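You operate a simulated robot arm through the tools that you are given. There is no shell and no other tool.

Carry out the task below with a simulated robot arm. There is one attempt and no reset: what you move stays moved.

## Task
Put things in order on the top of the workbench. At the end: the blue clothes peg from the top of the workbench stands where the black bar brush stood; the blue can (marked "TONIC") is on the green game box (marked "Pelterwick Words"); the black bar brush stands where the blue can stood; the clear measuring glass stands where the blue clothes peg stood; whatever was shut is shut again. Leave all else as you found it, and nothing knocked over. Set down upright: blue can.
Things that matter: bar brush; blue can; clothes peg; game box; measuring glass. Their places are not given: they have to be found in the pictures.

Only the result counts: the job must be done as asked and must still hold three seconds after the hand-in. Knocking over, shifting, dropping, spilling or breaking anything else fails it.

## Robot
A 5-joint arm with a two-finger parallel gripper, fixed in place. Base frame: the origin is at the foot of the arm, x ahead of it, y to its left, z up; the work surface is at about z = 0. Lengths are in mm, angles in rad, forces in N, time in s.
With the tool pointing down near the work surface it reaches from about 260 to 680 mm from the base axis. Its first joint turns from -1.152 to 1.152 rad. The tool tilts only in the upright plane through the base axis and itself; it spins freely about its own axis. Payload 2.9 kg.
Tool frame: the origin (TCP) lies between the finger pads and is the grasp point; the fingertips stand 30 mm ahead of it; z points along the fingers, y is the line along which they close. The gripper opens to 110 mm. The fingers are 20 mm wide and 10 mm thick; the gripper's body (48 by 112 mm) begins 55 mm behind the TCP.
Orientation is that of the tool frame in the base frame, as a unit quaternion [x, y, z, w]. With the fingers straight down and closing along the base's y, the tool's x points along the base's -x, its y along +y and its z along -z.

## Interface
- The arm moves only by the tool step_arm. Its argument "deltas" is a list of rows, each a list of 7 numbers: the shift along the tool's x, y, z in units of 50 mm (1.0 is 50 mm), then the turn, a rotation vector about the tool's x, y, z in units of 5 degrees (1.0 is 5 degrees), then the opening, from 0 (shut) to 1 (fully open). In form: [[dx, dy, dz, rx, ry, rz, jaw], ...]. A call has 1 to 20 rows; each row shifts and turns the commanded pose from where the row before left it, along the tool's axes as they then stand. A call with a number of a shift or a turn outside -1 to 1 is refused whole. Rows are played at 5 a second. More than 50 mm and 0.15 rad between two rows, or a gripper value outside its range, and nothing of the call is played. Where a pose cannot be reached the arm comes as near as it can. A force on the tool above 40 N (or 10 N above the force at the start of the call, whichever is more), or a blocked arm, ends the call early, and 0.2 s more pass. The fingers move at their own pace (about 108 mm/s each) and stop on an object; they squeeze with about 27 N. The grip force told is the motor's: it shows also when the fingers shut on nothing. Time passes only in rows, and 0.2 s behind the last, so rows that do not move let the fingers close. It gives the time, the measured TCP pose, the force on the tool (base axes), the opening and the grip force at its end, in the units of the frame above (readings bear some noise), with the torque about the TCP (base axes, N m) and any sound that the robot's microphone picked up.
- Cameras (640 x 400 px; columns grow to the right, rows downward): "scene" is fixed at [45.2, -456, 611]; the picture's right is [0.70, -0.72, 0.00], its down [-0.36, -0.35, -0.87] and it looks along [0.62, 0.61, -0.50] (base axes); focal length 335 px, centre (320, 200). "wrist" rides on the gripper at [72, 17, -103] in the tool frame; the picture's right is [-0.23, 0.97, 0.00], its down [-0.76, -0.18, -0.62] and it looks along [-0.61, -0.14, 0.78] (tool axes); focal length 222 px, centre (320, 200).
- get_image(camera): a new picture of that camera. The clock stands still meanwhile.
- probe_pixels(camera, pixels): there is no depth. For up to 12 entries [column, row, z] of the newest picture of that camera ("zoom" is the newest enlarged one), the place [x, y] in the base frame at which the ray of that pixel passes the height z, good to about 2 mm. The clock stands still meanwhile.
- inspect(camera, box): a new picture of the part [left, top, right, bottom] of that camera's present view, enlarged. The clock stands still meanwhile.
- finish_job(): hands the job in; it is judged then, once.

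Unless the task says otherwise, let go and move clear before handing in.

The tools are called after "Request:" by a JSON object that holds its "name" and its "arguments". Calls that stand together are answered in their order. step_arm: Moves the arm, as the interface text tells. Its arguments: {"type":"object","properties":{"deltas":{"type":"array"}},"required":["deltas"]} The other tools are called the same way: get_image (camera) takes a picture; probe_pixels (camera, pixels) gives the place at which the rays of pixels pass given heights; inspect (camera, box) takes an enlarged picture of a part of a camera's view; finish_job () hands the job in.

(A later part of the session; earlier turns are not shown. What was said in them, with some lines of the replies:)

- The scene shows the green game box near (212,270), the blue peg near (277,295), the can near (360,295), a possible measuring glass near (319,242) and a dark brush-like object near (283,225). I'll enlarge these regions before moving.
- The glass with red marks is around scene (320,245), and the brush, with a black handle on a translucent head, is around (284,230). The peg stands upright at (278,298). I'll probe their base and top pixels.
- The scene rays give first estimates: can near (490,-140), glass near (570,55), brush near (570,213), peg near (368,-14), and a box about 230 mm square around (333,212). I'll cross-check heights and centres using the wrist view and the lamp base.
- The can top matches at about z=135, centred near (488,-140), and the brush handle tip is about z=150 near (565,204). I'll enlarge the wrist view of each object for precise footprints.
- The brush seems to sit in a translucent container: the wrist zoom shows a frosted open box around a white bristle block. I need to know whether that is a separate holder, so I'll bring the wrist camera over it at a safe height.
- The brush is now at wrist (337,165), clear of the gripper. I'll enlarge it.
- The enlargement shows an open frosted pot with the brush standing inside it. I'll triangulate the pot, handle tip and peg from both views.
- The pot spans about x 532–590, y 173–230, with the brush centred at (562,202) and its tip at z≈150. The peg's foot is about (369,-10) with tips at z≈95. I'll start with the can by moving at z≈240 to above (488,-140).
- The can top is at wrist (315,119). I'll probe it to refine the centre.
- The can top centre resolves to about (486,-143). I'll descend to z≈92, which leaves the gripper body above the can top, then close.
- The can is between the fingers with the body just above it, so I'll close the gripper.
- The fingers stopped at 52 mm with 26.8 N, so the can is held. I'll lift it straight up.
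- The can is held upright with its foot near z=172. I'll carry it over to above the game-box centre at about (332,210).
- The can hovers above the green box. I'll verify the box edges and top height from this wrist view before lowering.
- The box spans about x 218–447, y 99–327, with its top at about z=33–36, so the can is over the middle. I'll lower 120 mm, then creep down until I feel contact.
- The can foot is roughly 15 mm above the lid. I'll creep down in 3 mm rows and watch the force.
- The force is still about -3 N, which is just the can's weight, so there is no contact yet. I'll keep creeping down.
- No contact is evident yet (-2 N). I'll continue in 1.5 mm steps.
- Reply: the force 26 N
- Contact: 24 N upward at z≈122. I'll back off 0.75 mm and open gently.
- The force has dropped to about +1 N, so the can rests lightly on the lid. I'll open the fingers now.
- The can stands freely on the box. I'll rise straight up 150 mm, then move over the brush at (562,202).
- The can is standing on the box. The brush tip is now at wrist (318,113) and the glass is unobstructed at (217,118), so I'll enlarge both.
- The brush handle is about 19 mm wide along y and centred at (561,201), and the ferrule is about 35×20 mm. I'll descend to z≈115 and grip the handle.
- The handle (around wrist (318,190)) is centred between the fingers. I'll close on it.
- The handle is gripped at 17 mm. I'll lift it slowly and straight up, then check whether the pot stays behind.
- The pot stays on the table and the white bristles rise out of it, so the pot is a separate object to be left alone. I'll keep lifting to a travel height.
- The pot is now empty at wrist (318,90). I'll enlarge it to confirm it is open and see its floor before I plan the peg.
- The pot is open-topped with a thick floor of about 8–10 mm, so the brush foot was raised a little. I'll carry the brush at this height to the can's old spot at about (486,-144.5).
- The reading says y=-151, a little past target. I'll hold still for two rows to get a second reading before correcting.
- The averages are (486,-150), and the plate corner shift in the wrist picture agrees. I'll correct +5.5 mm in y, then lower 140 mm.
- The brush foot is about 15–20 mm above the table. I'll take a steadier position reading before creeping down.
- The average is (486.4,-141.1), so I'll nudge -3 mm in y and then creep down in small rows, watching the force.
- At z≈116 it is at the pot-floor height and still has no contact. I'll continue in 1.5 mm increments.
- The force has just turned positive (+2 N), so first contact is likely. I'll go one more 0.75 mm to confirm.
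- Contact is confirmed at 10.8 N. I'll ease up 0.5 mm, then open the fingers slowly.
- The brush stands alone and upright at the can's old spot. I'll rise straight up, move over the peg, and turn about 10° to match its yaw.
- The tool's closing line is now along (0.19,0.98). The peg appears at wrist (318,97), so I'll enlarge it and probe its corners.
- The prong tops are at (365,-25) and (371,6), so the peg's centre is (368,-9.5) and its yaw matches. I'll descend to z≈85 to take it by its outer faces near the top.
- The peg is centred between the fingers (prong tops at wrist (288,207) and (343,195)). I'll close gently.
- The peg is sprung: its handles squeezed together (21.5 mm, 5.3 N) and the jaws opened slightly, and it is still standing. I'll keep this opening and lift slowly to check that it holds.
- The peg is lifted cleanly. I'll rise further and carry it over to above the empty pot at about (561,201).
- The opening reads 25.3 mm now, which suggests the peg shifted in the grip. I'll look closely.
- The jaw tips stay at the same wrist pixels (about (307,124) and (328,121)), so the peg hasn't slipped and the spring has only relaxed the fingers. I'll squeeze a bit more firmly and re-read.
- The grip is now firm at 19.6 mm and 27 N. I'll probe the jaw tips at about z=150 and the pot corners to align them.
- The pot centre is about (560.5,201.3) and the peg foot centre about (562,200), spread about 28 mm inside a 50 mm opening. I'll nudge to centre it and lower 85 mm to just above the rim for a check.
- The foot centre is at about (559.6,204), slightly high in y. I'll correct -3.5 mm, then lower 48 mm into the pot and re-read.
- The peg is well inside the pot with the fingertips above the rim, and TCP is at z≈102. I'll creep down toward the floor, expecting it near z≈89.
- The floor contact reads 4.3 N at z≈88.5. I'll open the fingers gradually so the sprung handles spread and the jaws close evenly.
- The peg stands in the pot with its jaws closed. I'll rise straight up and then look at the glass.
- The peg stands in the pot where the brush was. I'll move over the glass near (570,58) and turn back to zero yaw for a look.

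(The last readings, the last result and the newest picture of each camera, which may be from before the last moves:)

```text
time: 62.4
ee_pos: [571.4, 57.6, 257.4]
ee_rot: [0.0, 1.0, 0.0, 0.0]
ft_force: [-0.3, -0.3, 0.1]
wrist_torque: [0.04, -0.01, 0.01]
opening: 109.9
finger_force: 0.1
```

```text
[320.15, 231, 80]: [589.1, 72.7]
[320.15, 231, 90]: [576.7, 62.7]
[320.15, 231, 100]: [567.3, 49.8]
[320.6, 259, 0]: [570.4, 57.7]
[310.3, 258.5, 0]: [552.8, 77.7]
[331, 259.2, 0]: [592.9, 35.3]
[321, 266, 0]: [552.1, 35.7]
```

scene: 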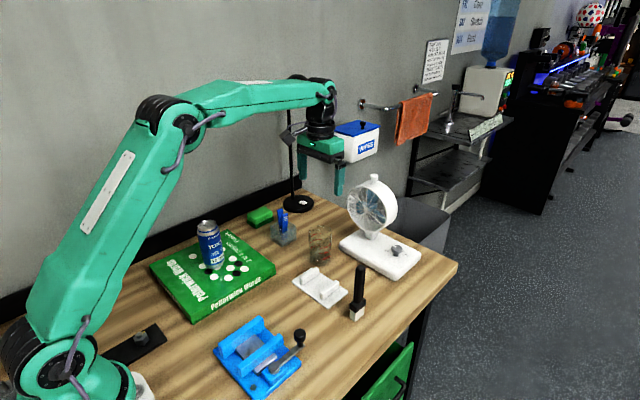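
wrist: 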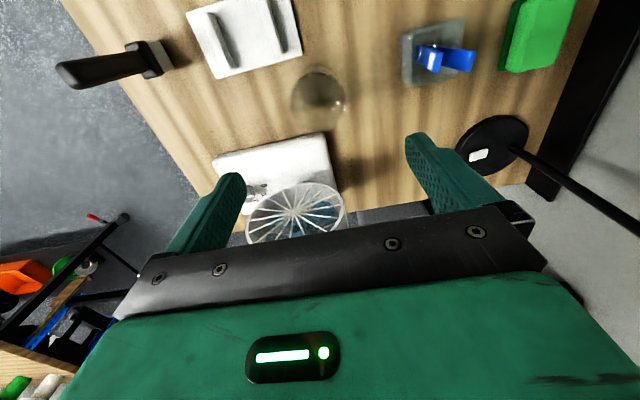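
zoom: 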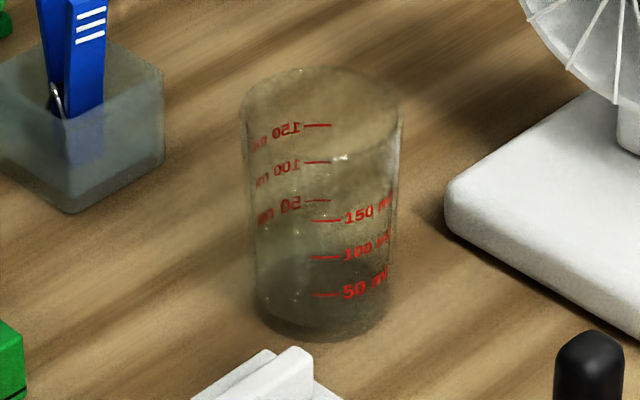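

The glass centre is (568,57), the rim is at z≈95 and the diameter about 66 mm. I'll descend in stages, first to z≈130 just above the rim, to check alignment.

Request:
{"name": "step_arm", "arguments": {"deltas": [[0.05, 0, 0.5, 0, 0, 0, 1], [0, 0, 0.7, 0, 0, 0, 1], [0, 0, 0.7, 0, 0, 0, 1], [0, 0, 0.65, 0, 0, 0, 1], [0, 0, 0, 0, 0, 0, 1], [0, 0, 0, 0, 0, 0, 1]]}}

Request:
{"name": "get_image", "arguments": {"camera": "wrist"}}

Request:
{"name": "inspect", "arguments": {"camera": "wrist", "box": [240, 60, 400, 200]}}

```text
time: 63.8
ee_pos: [568.0, 58.0, 131.9]
ee_rot: [0.0, 1.0, 0.001, 0.0]
ft_force: [1.0, 0.2, -0.4]
wrist_torque: [0.03, 0.04, -0.02]
opening: 109.9
finger_force: 0.0
```

```text
taken
```

wrist: 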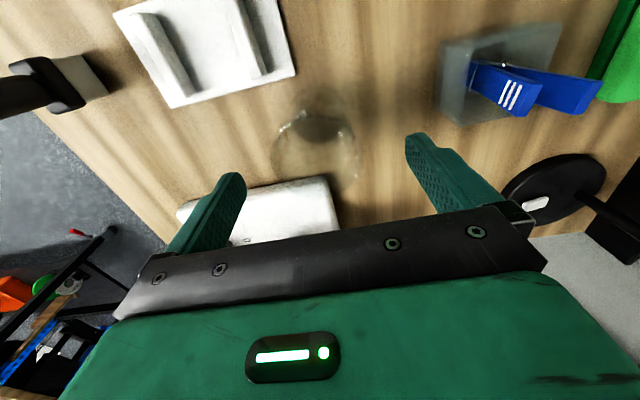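

```text
2.86 times, centred on (320, 130) of wrist
```

zoom: 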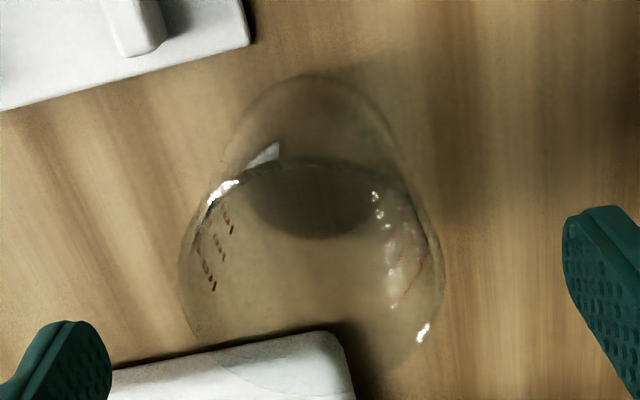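

Request:
{"name": "probe_pixels", "arguments": {"camera": "wrist", "pixels": [[316.9, 152.7, 95], [270.4, 158, 95], [363.7, 150, 95], [315, 88, 0], [316.9, 152.7, 90]]}}

Request:
{"name": "step_arm", "arguments": {"deltas": [[0, 0, 0, 0, 0, 0, 1]]}}

```text
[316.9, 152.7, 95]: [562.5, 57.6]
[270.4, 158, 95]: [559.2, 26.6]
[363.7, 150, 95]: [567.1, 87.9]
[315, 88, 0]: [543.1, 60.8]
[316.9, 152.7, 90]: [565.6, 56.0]
```

```text
time: 64.2
ee_pos: [567.6, 56.2, 130.9]
ee_rot: [0.0, 1.0, 0.0, -0.001]
ft_force: [0.6, 0.0, 0.9]
wrist_torque: [0.0, -0.01, -0.01]
opening: 110.1
finger_force: 0.0
```

The glass centre is about (567,57), which matches the TCP. I'll descend to z≈57, with the gripper body still above the rim.

Request:
{"name": "step_arm", "arguments": {"deltas": [[0, 0, 0.4, 0, 0, 0, 1], [0, 0, 0.4, 0, 0, 0, 1], [0, 0, 0.4, 0, 0, 0, 1], [0, 0, 0.28, 0, 0, 0, 1], [0, 0, 0, 0, 0, 0, 1], [0, 0, 0, 0, 0, 0, 1]]}}

Request:
{"name": "inspect", "arguments": {"camera": "scene", "box": [270, 190, 370, 280]}}

Request:
{"name": "get_image", "arguments": {"camera": "wrist"}}

```text
time: 65.6
ee_pos: [568.2, 57.5, 56.2]
ee_rot: [0.0, 1.0, 0.0, 0.0]
ft_force: [-0.6, -0.1, -0.2]
wrist_torque: [0.03, -0.04, 0.04]
opening: 110.0
finger_force: 0.1
```

```text
4.44 times, centred on (320, 235) of scene
```

zoom: 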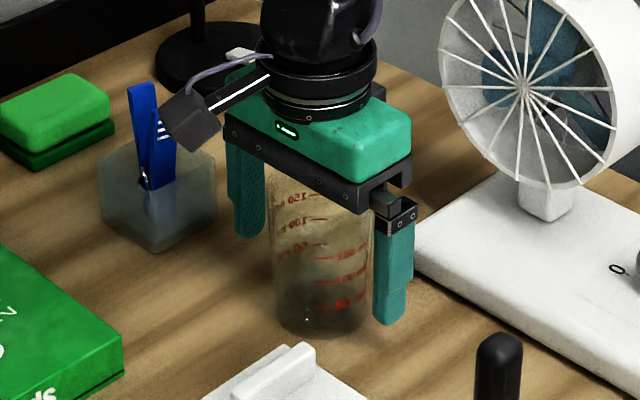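

```text
taken
```

wrist: 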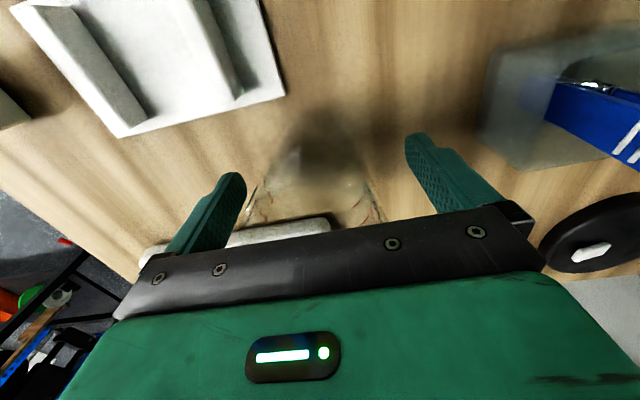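

The glass sits between the fingers. I'll close in small steps to find first contact and keep the squeeze gentle.

Request:
{"name": "step_arm", "arguments": {"deltas": [[0, 0, 0, 0, 0, 0, 0.85], [0, 0, 0, 0, 0, 0, 0.72], [0, 0, 0, 0, 0, 0, 0.65], [0, 0, 0, 0, 0, 0, 0.6], [0, 0, 0, 0, 0, 0, 0.58], [0, 0, 0, 0, 0, 0, 0.58]]}}

Request:
{"name": "step_arm", "arguments": {"deltas": [[0, 0, 0, 0, 0, 0, 0.56], [0, 0, 0, 0, 0, 0, 0.545], [0, 0, 0, 0, 0, 0, 0.545]]}}

```text
time: 67.0
ee_pos: [568.5, 57.5, 56.4]
ee_rot: [0.001, 1.0, 0.0, 0.0]
ft_force: [0.9, -0.6, 1.1]
wrist_torque: [0.04, -0.01, -0.01]
opening: 65.2
finger_force: 27.2
```

```text
time: 67.8
ee_pos: [568.7, 58.3, 56.5]
ee_rot: [0.0, 1.0, 0.0, -0.001]
ft_force: [0.2, -0.1, 0.3]
wrist_torque: [0.0, -0.03, -0.01]
opening: 65.0
finger_force: 27.5
```

The glass is held at 65 mm. I'll lift it slowly and straight up.

Request:
{"name": "step_arm", "arguments": {"deltas": [[0, 0, -0.1, 0, 0, 0, 0.545], [0, 0, -0.2, 0, 0, 0, 0.545], [0, 0, -0.4, 0, 0, 0, 0.545], [0, 0, -0.5, 0, 0, 0, 0.545], [0, 0, -0.6, 0, 0, 0, 0.545], [0, 0, -0.6, 0, 0, 0, 0.545], [0, 0, -0.4, 0, 0, 0, 0.545], [0, 0, 0, 0, 0, 0, 0.545]]}}

Request:
{"name": "get_image", "arguments": {"camera": "wrist"}}

Request:
{"name": "inspect", "arguments": {"camera": "scene", "box": [270, 150, 370, 280]}}

```text
time: 69.6
ee_pos: [570.1, 56.8, 197.9]
ee_rot: [0.0, 1.0, 0.001, 0.0]
ft_force: [0.2, -0.3, -1.2]
wrist_torque: [0.0, 0.01, -0.01]
opening: 65.1
finger_force: 27.5
```

```text
taken
```

wrist: 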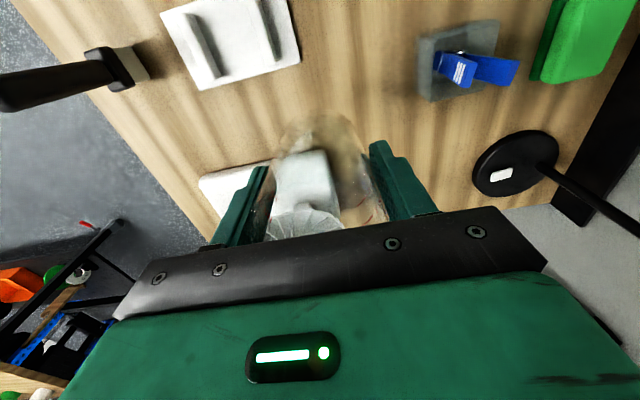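

```text
3.08 times, centred on (320, 215) of scene
```

zoom: 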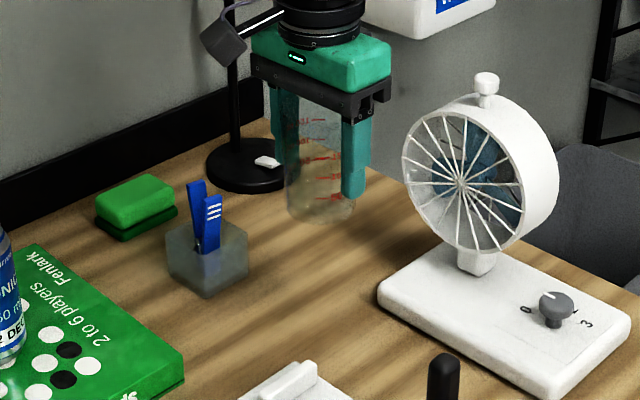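

The glass is up cleanly at z≈198. I'll carry it level to the peg's old spot at (369,-10).

Request:
{"name": "step_arm", "arguments": {"deltas": [[0.4, -0.134, 0, 0, 0, 0, 0.545], [0.7, -0.2345, 0, 0, 0, 0, 0.545], [0.7, -0.2345, 0, 0, 0, 0, 0.545], [0.7, -0.2345, 0, 0, 0, 0, 0.545], [0.7, -0.2345, 0, 0, 0, 0, 0.545], [0.5, -0.1675, 0, 0, 0, 0, 0.545], [0.3, -0.1005, 0, 0, 0, 0, 0.545], [0, 0, 0, 0, 0, 0, 0.545], [0, 0, 0, 0, 0, 0, 0.545]]}}

Request:
{"name": "get_image", "arguments": {"camera": "wrist"}}

Request:
{"name": "get_image", "arguments": {"camera": "scene"}}

```text
time: 71.6
ee_pos: [368.1, -8.6, 197.3]
ee_rot: [-0.001, 1.0, 0.0, 0.0]
ft_force: [-0.1, 0.6, -2.3]
wrist_torque: [0.01, 0.03, -0.02]
opening: 65.1
finger_force: 26.9
```

```text
taken
```

wrist: 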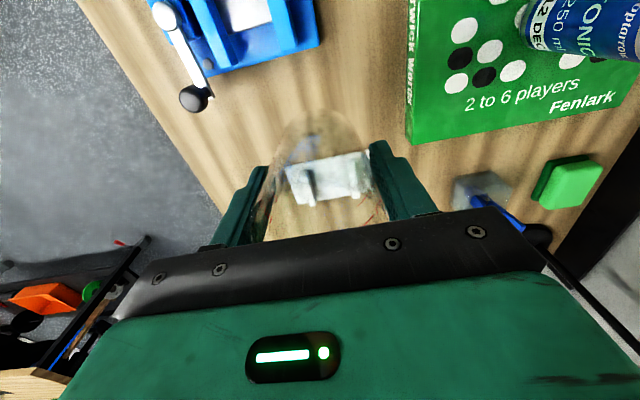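

```text
taken
```

scene: 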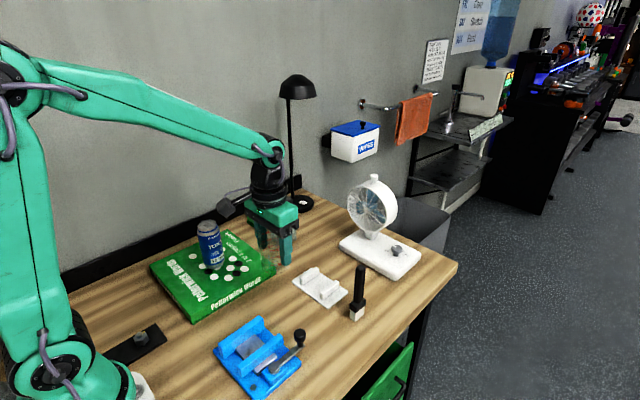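

I'm over the target. Before lowering I'll check the blue clamp's nearest parts against the finger sweep (x 358–380, y about -75 to 55).

Request:
{"name": "probe_pixels", "arguments": {"camera": "scene", "pixels": [[259, 317, 40], [283, 336, 40], [300, 334, 60], [301, 364, 0], [285, 345, 10], [263, 320, 0], [291, 281, 0], [329, 309, 0]]}}

Request:
{"name": "probe_pixels", "arguments": {"camera": "wrist", "pixels": [[195, 98, 60], [210, 72, 10], [320, 42, 10], [318, 0, 40], [285, 0, 40], [408, 145, 0]]}}

```text
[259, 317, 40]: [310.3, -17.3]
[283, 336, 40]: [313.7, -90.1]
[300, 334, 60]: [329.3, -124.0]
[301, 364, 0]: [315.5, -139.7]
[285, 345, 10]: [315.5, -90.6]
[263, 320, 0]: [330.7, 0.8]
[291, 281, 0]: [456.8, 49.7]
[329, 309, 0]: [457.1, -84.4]
```

```text
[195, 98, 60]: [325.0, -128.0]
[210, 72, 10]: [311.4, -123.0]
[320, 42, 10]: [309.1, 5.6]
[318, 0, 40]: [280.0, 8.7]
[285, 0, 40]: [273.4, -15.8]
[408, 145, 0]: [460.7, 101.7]
```

The clamp's nearest edge is at x≈315, so there is ample clearance. I'll lower 125 mm and re-read.

Request:
{"name": "step_arm", "arguments": {"deltas": [[0, 0, 0.3, 0, 0, 0, 0.545], [0, 0, 0.5, 0, 0, 0, 0.545], [0, 0, 0.5, 0, 0, 0, 0.545], [0, 0, 0.5, 0, 0, 0, 0.545], [0, 0, 0.4, 0, 0, 0, 0.545], [0, 0, 0.3, 0, 0, 0, 0.545], [0, 0, 0, 0, 0, 0, 0.545], [0, 0, 0, 0, 0, 0, 0.545]]}}

Request:
{"name": "step_arm", "arguments": {"deltas": [[0, 0, 0, 0, 0, 0, 0.545]]}}

Request:
{"name": "inspect", "arguments": {"camera": "scene", "box": [230, 230, 330, 340]}}

Request:
{"name": "get_image", "arguments": {"camera": "wrist"}}

```text
time: 73.4
ee_pos: [371.4, -10.6, 73.5]
ee_rot: [0.0, 1.0, 0.0, 0.0]
ft_force: [0.1, 0.3, -1.1]
wrist_torque: [-0.01, 0.01, 0.0]
opening: 65.0
finger_force: 27.4
```

```text
time: 73.8
ee_pos: [371.2, -10.8, 73.9]
ee_rot: [-0.001, 1.0, 0.0, 0.0]
ft_force: [0.1, -0.8, -1.8]
wrist_torque: [-0.02, -0.03, -0.01]
opening: 65.3
finger_force: 27.4
```

```text
3.64 times, centred on (280, 285) of scene
```

zoom: 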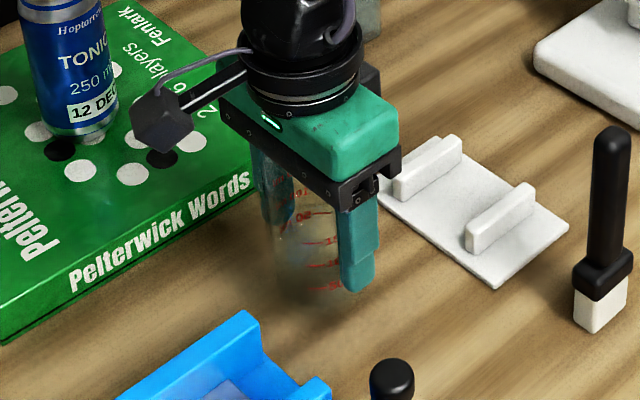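

```text
taken
```

wrist: 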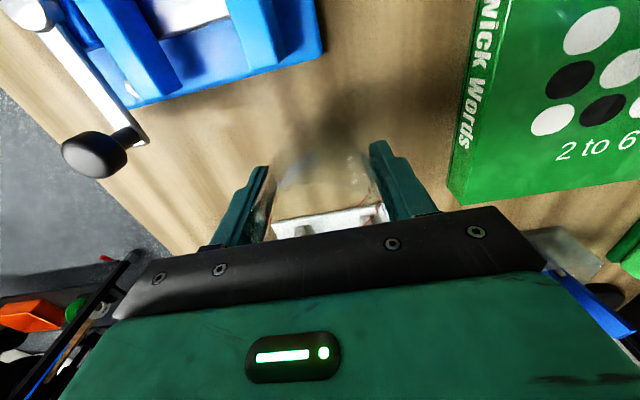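

The reading is (371.3,-10.7) at z≈74. I'll nudge -1.5 mm in x and creep down to contact near z≈56.

Request:
{"name": "step_arm", "arguments": {"deltas": [[0.03, 0.012, 0, 0, 0, 0, 0.545], [0, 0, 0.06, 0, 0, 0, 0.545], [0, 0, 0.06, 0, 0, 0, 0.545], [0, 0, 0.06, 0, 0, 0, 0.545], [0, 0, 0, 0, 0, 0, 0.545]]}}

Request:
{"name": "step_arm", "arguments": {"deltas": [[0, 0, 0.04, 0, 0, 0, 0.545], [0, 0, 0, 0, 0, 0, 0.545]]}}

Request:
{"name": "step_arm", "arguments": {"deltas": [[0, 0, 0.03, 0, 0, 0, 0.545], [0, 0, 0, 0, 0, 0, 0.545]]}}

```text
time: 75.0
ee_pos: [368.6, -11.4, 61.7]
ee_rot: [0.0, 1.0, 0.0, 0.0]
ft_force: [-0.1, 0.8, -1.6]
wrist_torque: [-0.01, -0.01, 0.03]
opening: 65.2
finger_force: 27.4
```

```text
time: 75.6
ee_pos: [367.1, -9.2, 61.3]
ee_rot: [0.0, 1.0, 0.001, 0.0]
ft_force: [0.5, -0.1, -1.0]
wrist_torque: [0.01, -0.01, 0.0]
opening: 65.3
finger_force: 26.6
```

```text
time: 76.2
ee_pos: [366.8, -8.6, 58.8]
ee_rot: [0.0, 1.0, 0.0, 0.0]
ft_force: [0.1, 0.1, -1.8]
wrist_torque: [0.0, 0.01, -0.02]
opening: 65.0
finger_force: 27.2
```

No contact yet at z≈59. I'll continue in 1 mm steps with a +1 mm x trim.

Request:
{"name": "step_arm", "arguments": {"deltas": [[-0.02, 0, 0.02, 0, 0, 0, 0.545], [0, 0, 0, 0, 0, 0, 0.545]]}}

Request:
{"name": "step_arm", "arguments": {"deltas": [[0, 0, 0.02, 0, 0, 0, 0.545], [0, 0, 0, 0, 0, 0, 0.545]]}}

Request:
{"name": "step_arm", "arguments": {"deltas": [[0, 0, 0.016, 0, 0, 0, 0.545], [0, 0, 0, 0, 0, 0, 0.545]]}}

```text
time: 76.8
ee_pos: [369.2, -8.3, 59.2]
ee_rot: [-0.001, 1.0, 0.001, 0.0]
ft_force: [0.1, 0.3, -1.6]
wrist_torque: [-0.02, 0.02, -0.03]
opening: 65.0
finger_force: 26.8
```

```text
time: 77.4
ee_pos: [367.8, -10.1, 57.3]
ee_rot: [0.001, 1.0, -0.001, 0.0]
ft_force: [-0.6, 0.2, -2.7]
wrist_torque: [0.0, -0.04, -0.01]
opening: 65.2
finger_force: 27.6
```

```text
time: 78.0
ee_pos: [368.0, -10.2, 56.6]
ee_rot: [0.0, 1.0, 0.0, -0.001]
ft_force: [-1.5, -0.4, 2.3]
wrist_torque: [-0.01, 0.01, 0.03]
opening: 65.1
finger_force: 26.6
```

The force moved from about -2 N to +2.3 N, so the glass has touched down. I'll open the fingers slowly.

Request:
{"name": "step_arm", "arguments": {"deltas": [[0, 0, 0, 0, 0, 0, 0.6], [0, 0, 0, 0, 0, 0, 0.63], [0, 0, 0, 0, 0, 0, 0.68], [0, 0, 0, 0, 0, 0, 0.75], [0, 0, 0, 0, 0, 0, 0.85], [0, 0, 0, 0, 0, 0, 1], [0, 0, 0, 0, 0, 0, 1]]}}

Request:
{"name": "inspect", "arguments": {"camera": "scene", "box": [230, 230, 330, 340]}}

Request:
{"name": "get_image", "arguments": {"camera": "wrist"}}

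```text
time: 79.6
ee_pos: [369.6, -9.6, 56.4]
ee_rot: [0.0, 1.0, 0.0, 0.0]
ft_force: [-0.1, 0.2, 0.3]
wrist_torque: [0.02, -0.01, 0.01]
opening: 110.1
finger_force: 0.0
```

```text
3.64 times, centred on (280, 285) of scene
```

zoom: 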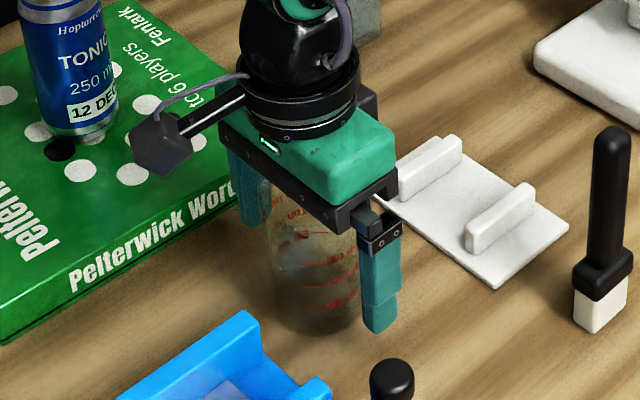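

```text
taken
```

wrist: 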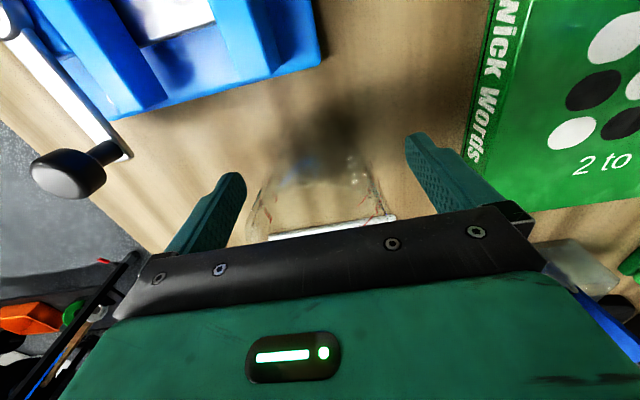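

The glass is released and standing. I'll rise straight up well clear and check the whole bench.

Request:
{"name": "step_arm", "arguments": {"deltas": [[0, 0, -0.3, 0, 0, 0, 1], [0, 0, -0.6, 0, 0, 0, 1], [0, 0, -0.8, 0, 0, 0, 1], [0, 0, -0.9, 0, 0, 0, 1], [0, 0, -0.9, 0, 0, 0, 1], [0, 0, -0.8, 0, 0, 0, 1], [0, 0, 0, 0, 0, 0, 1], [0, 0, 0, 0, 0, 0, 1]]}}

Request:
{"name": "get_image", "arguments": {"camera": "scene"}}

Request:
{"name": "get_image", "arguments": {"camera": "wrist"}}

Request:
{"name": "inspect", "arguments": {"camera": "scene", "box": [180, 200, 400, 340]}}

```text
time: 81.4
ee_pos: [369.1, -10.7, 272.0]
ee_rot: [0.0, 1.0, 0.0, -0.001]
ft_force: [-0.1, -0.4, 0.1]
wrist_torque: [0.0, 0.05, -0.02]
opening: 109.9
finger_force: 0.1
```

```text
taken
```

scene: 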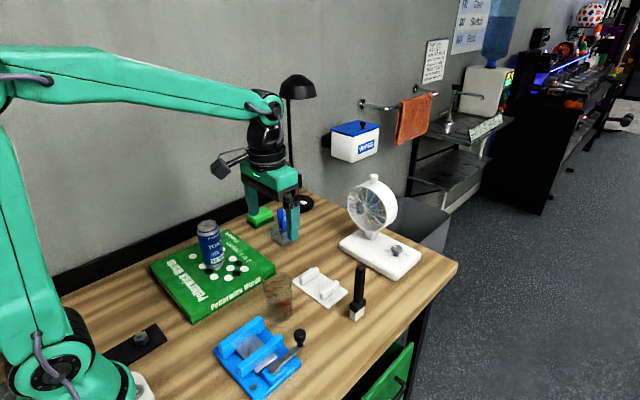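

```text
taken
```

wrist: 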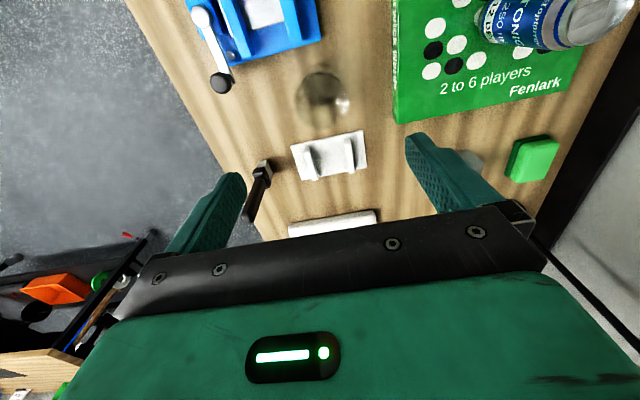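

```text
2.86 times, centred on (290, 270) of scene
```

zoom: 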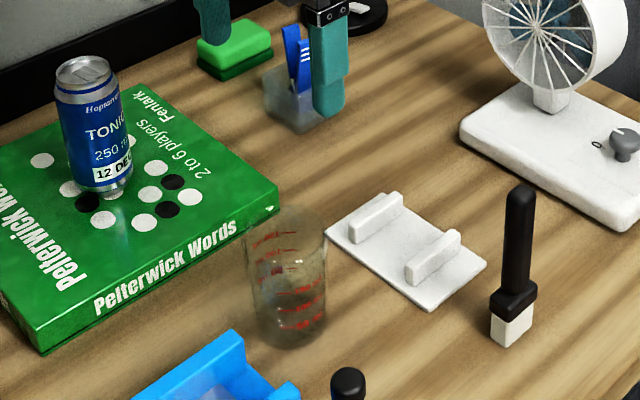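

Everything appears upright: the can on the box, the glass at the peg's spot, and the brush at the can's spot. I'll probe the bases to verify the positions and move the arm aside to see the peg.

Request:
{"name": "probe_pixels", "arguments": {"camera": "scene", "pixels": [[279.5, 313.5, 0], [279.5, 320, 0], [270.5, 312, 0], [289, 312, 0], [354, 321.5, 0], [364.5, 313.5, 0], [350.5, 317, 0]]}}

Request:
{"name": "step_arm", "arguments": {"deltas": [[-0.6, -0.4, -0.2, 0, 0, 0, 1], [-0.6, -0.4, -0.2, 0, 0, 0, 1], [-0.6, -0.4, -0.2, 0, 0, 0, 1], [0, 0, 0, 0, 0, 0, 1]]}}

Request:
{"name": "get_image", "arguments": {"camera": "wrist"}}

Request:
{"name": "inspect", "arguments": {"camera": "scene", "box": [180, 190, 400, 340]}}

Request:
{"name": "inspect", "arguments": {"camera": "scene", "box": [255, 190, 315, 260]}}

```text
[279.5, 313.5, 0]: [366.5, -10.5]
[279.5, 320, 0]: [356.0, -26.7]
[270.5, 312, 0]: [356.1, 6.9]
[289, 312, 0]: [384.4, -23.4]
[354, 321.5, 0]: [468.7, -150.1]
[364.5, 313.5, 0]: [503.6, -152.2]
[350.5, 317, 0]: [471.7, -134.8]
```

```text
time: 82.4
ee_pos: [457.6, -71.7, 302.0]
ee_rot: [-0.001, 1.0, 0.001, 0.001]
ft_force: [-0.3, 0.8, -0.5]
wrist_torque: [0.0, 0.06, -0.04]
opening: 110.0
finger_force: 0.1
```

```text
taken
```

wrist: 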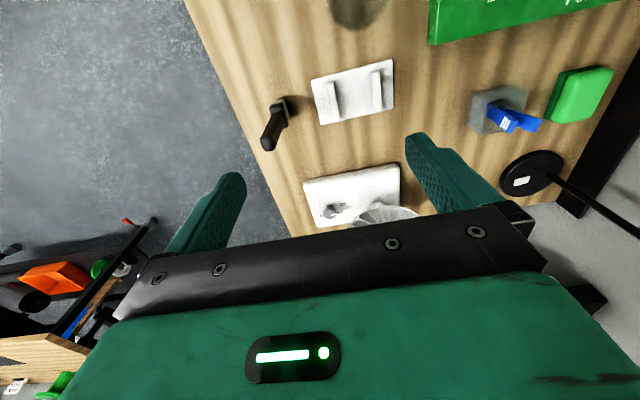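

```text
2.67 times, centred on (290, 265) of scene
```

zoom: 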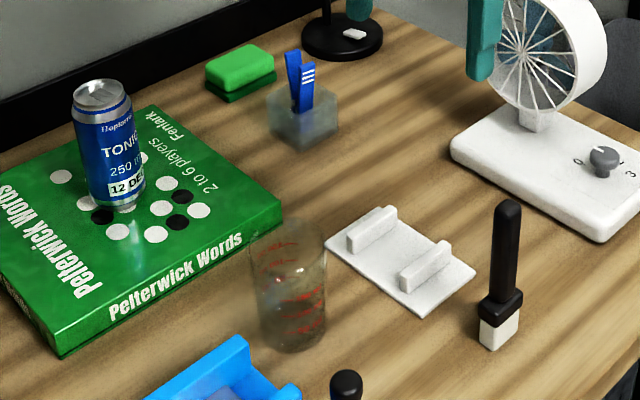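

```text
5.71 times, centred on (285, 225) of scene
```

zoom: 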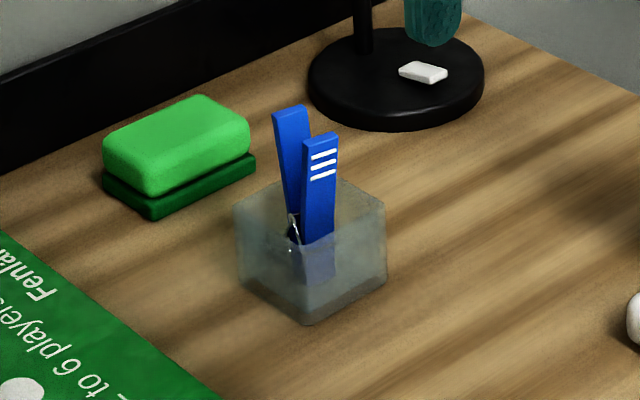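

The final pictures show the peg standing in the pot, with the pot itself unmoved. The can is upright on the game box, the glass is at about (367,-10) and the brush at about (487,-143). All other items look as before and the gripper is open and clear, so I'll hand in.

Request:
{"name": "finish_job", "arguments": {}}

```text
The job is handed in.
```

I moved all four items where you asked and handed the job in. The last pictures show everything upright and nothing knocked over.

| Item | Where it is now |
|---|---|
| Blue can ("TONIC") | Upright near the middle of the green game box |
| Black bar brush | Standing where the can stood, within about 2 mm |
| Blue clothes peg | Standing where the brush stood |
| Clear measuring glass | Standing where the peg stood, within about 2 mm |

- **Peg and pot:** the brush had been standing inside an open frosted pot. I left the pot where it was, so the peg now stands inside it.
- **Nothing opened:** I opened nothing, so there was nothing to shut again.
- **Everything else:** the other things on the bench look unchanged, and the gripper is open and clear of them.
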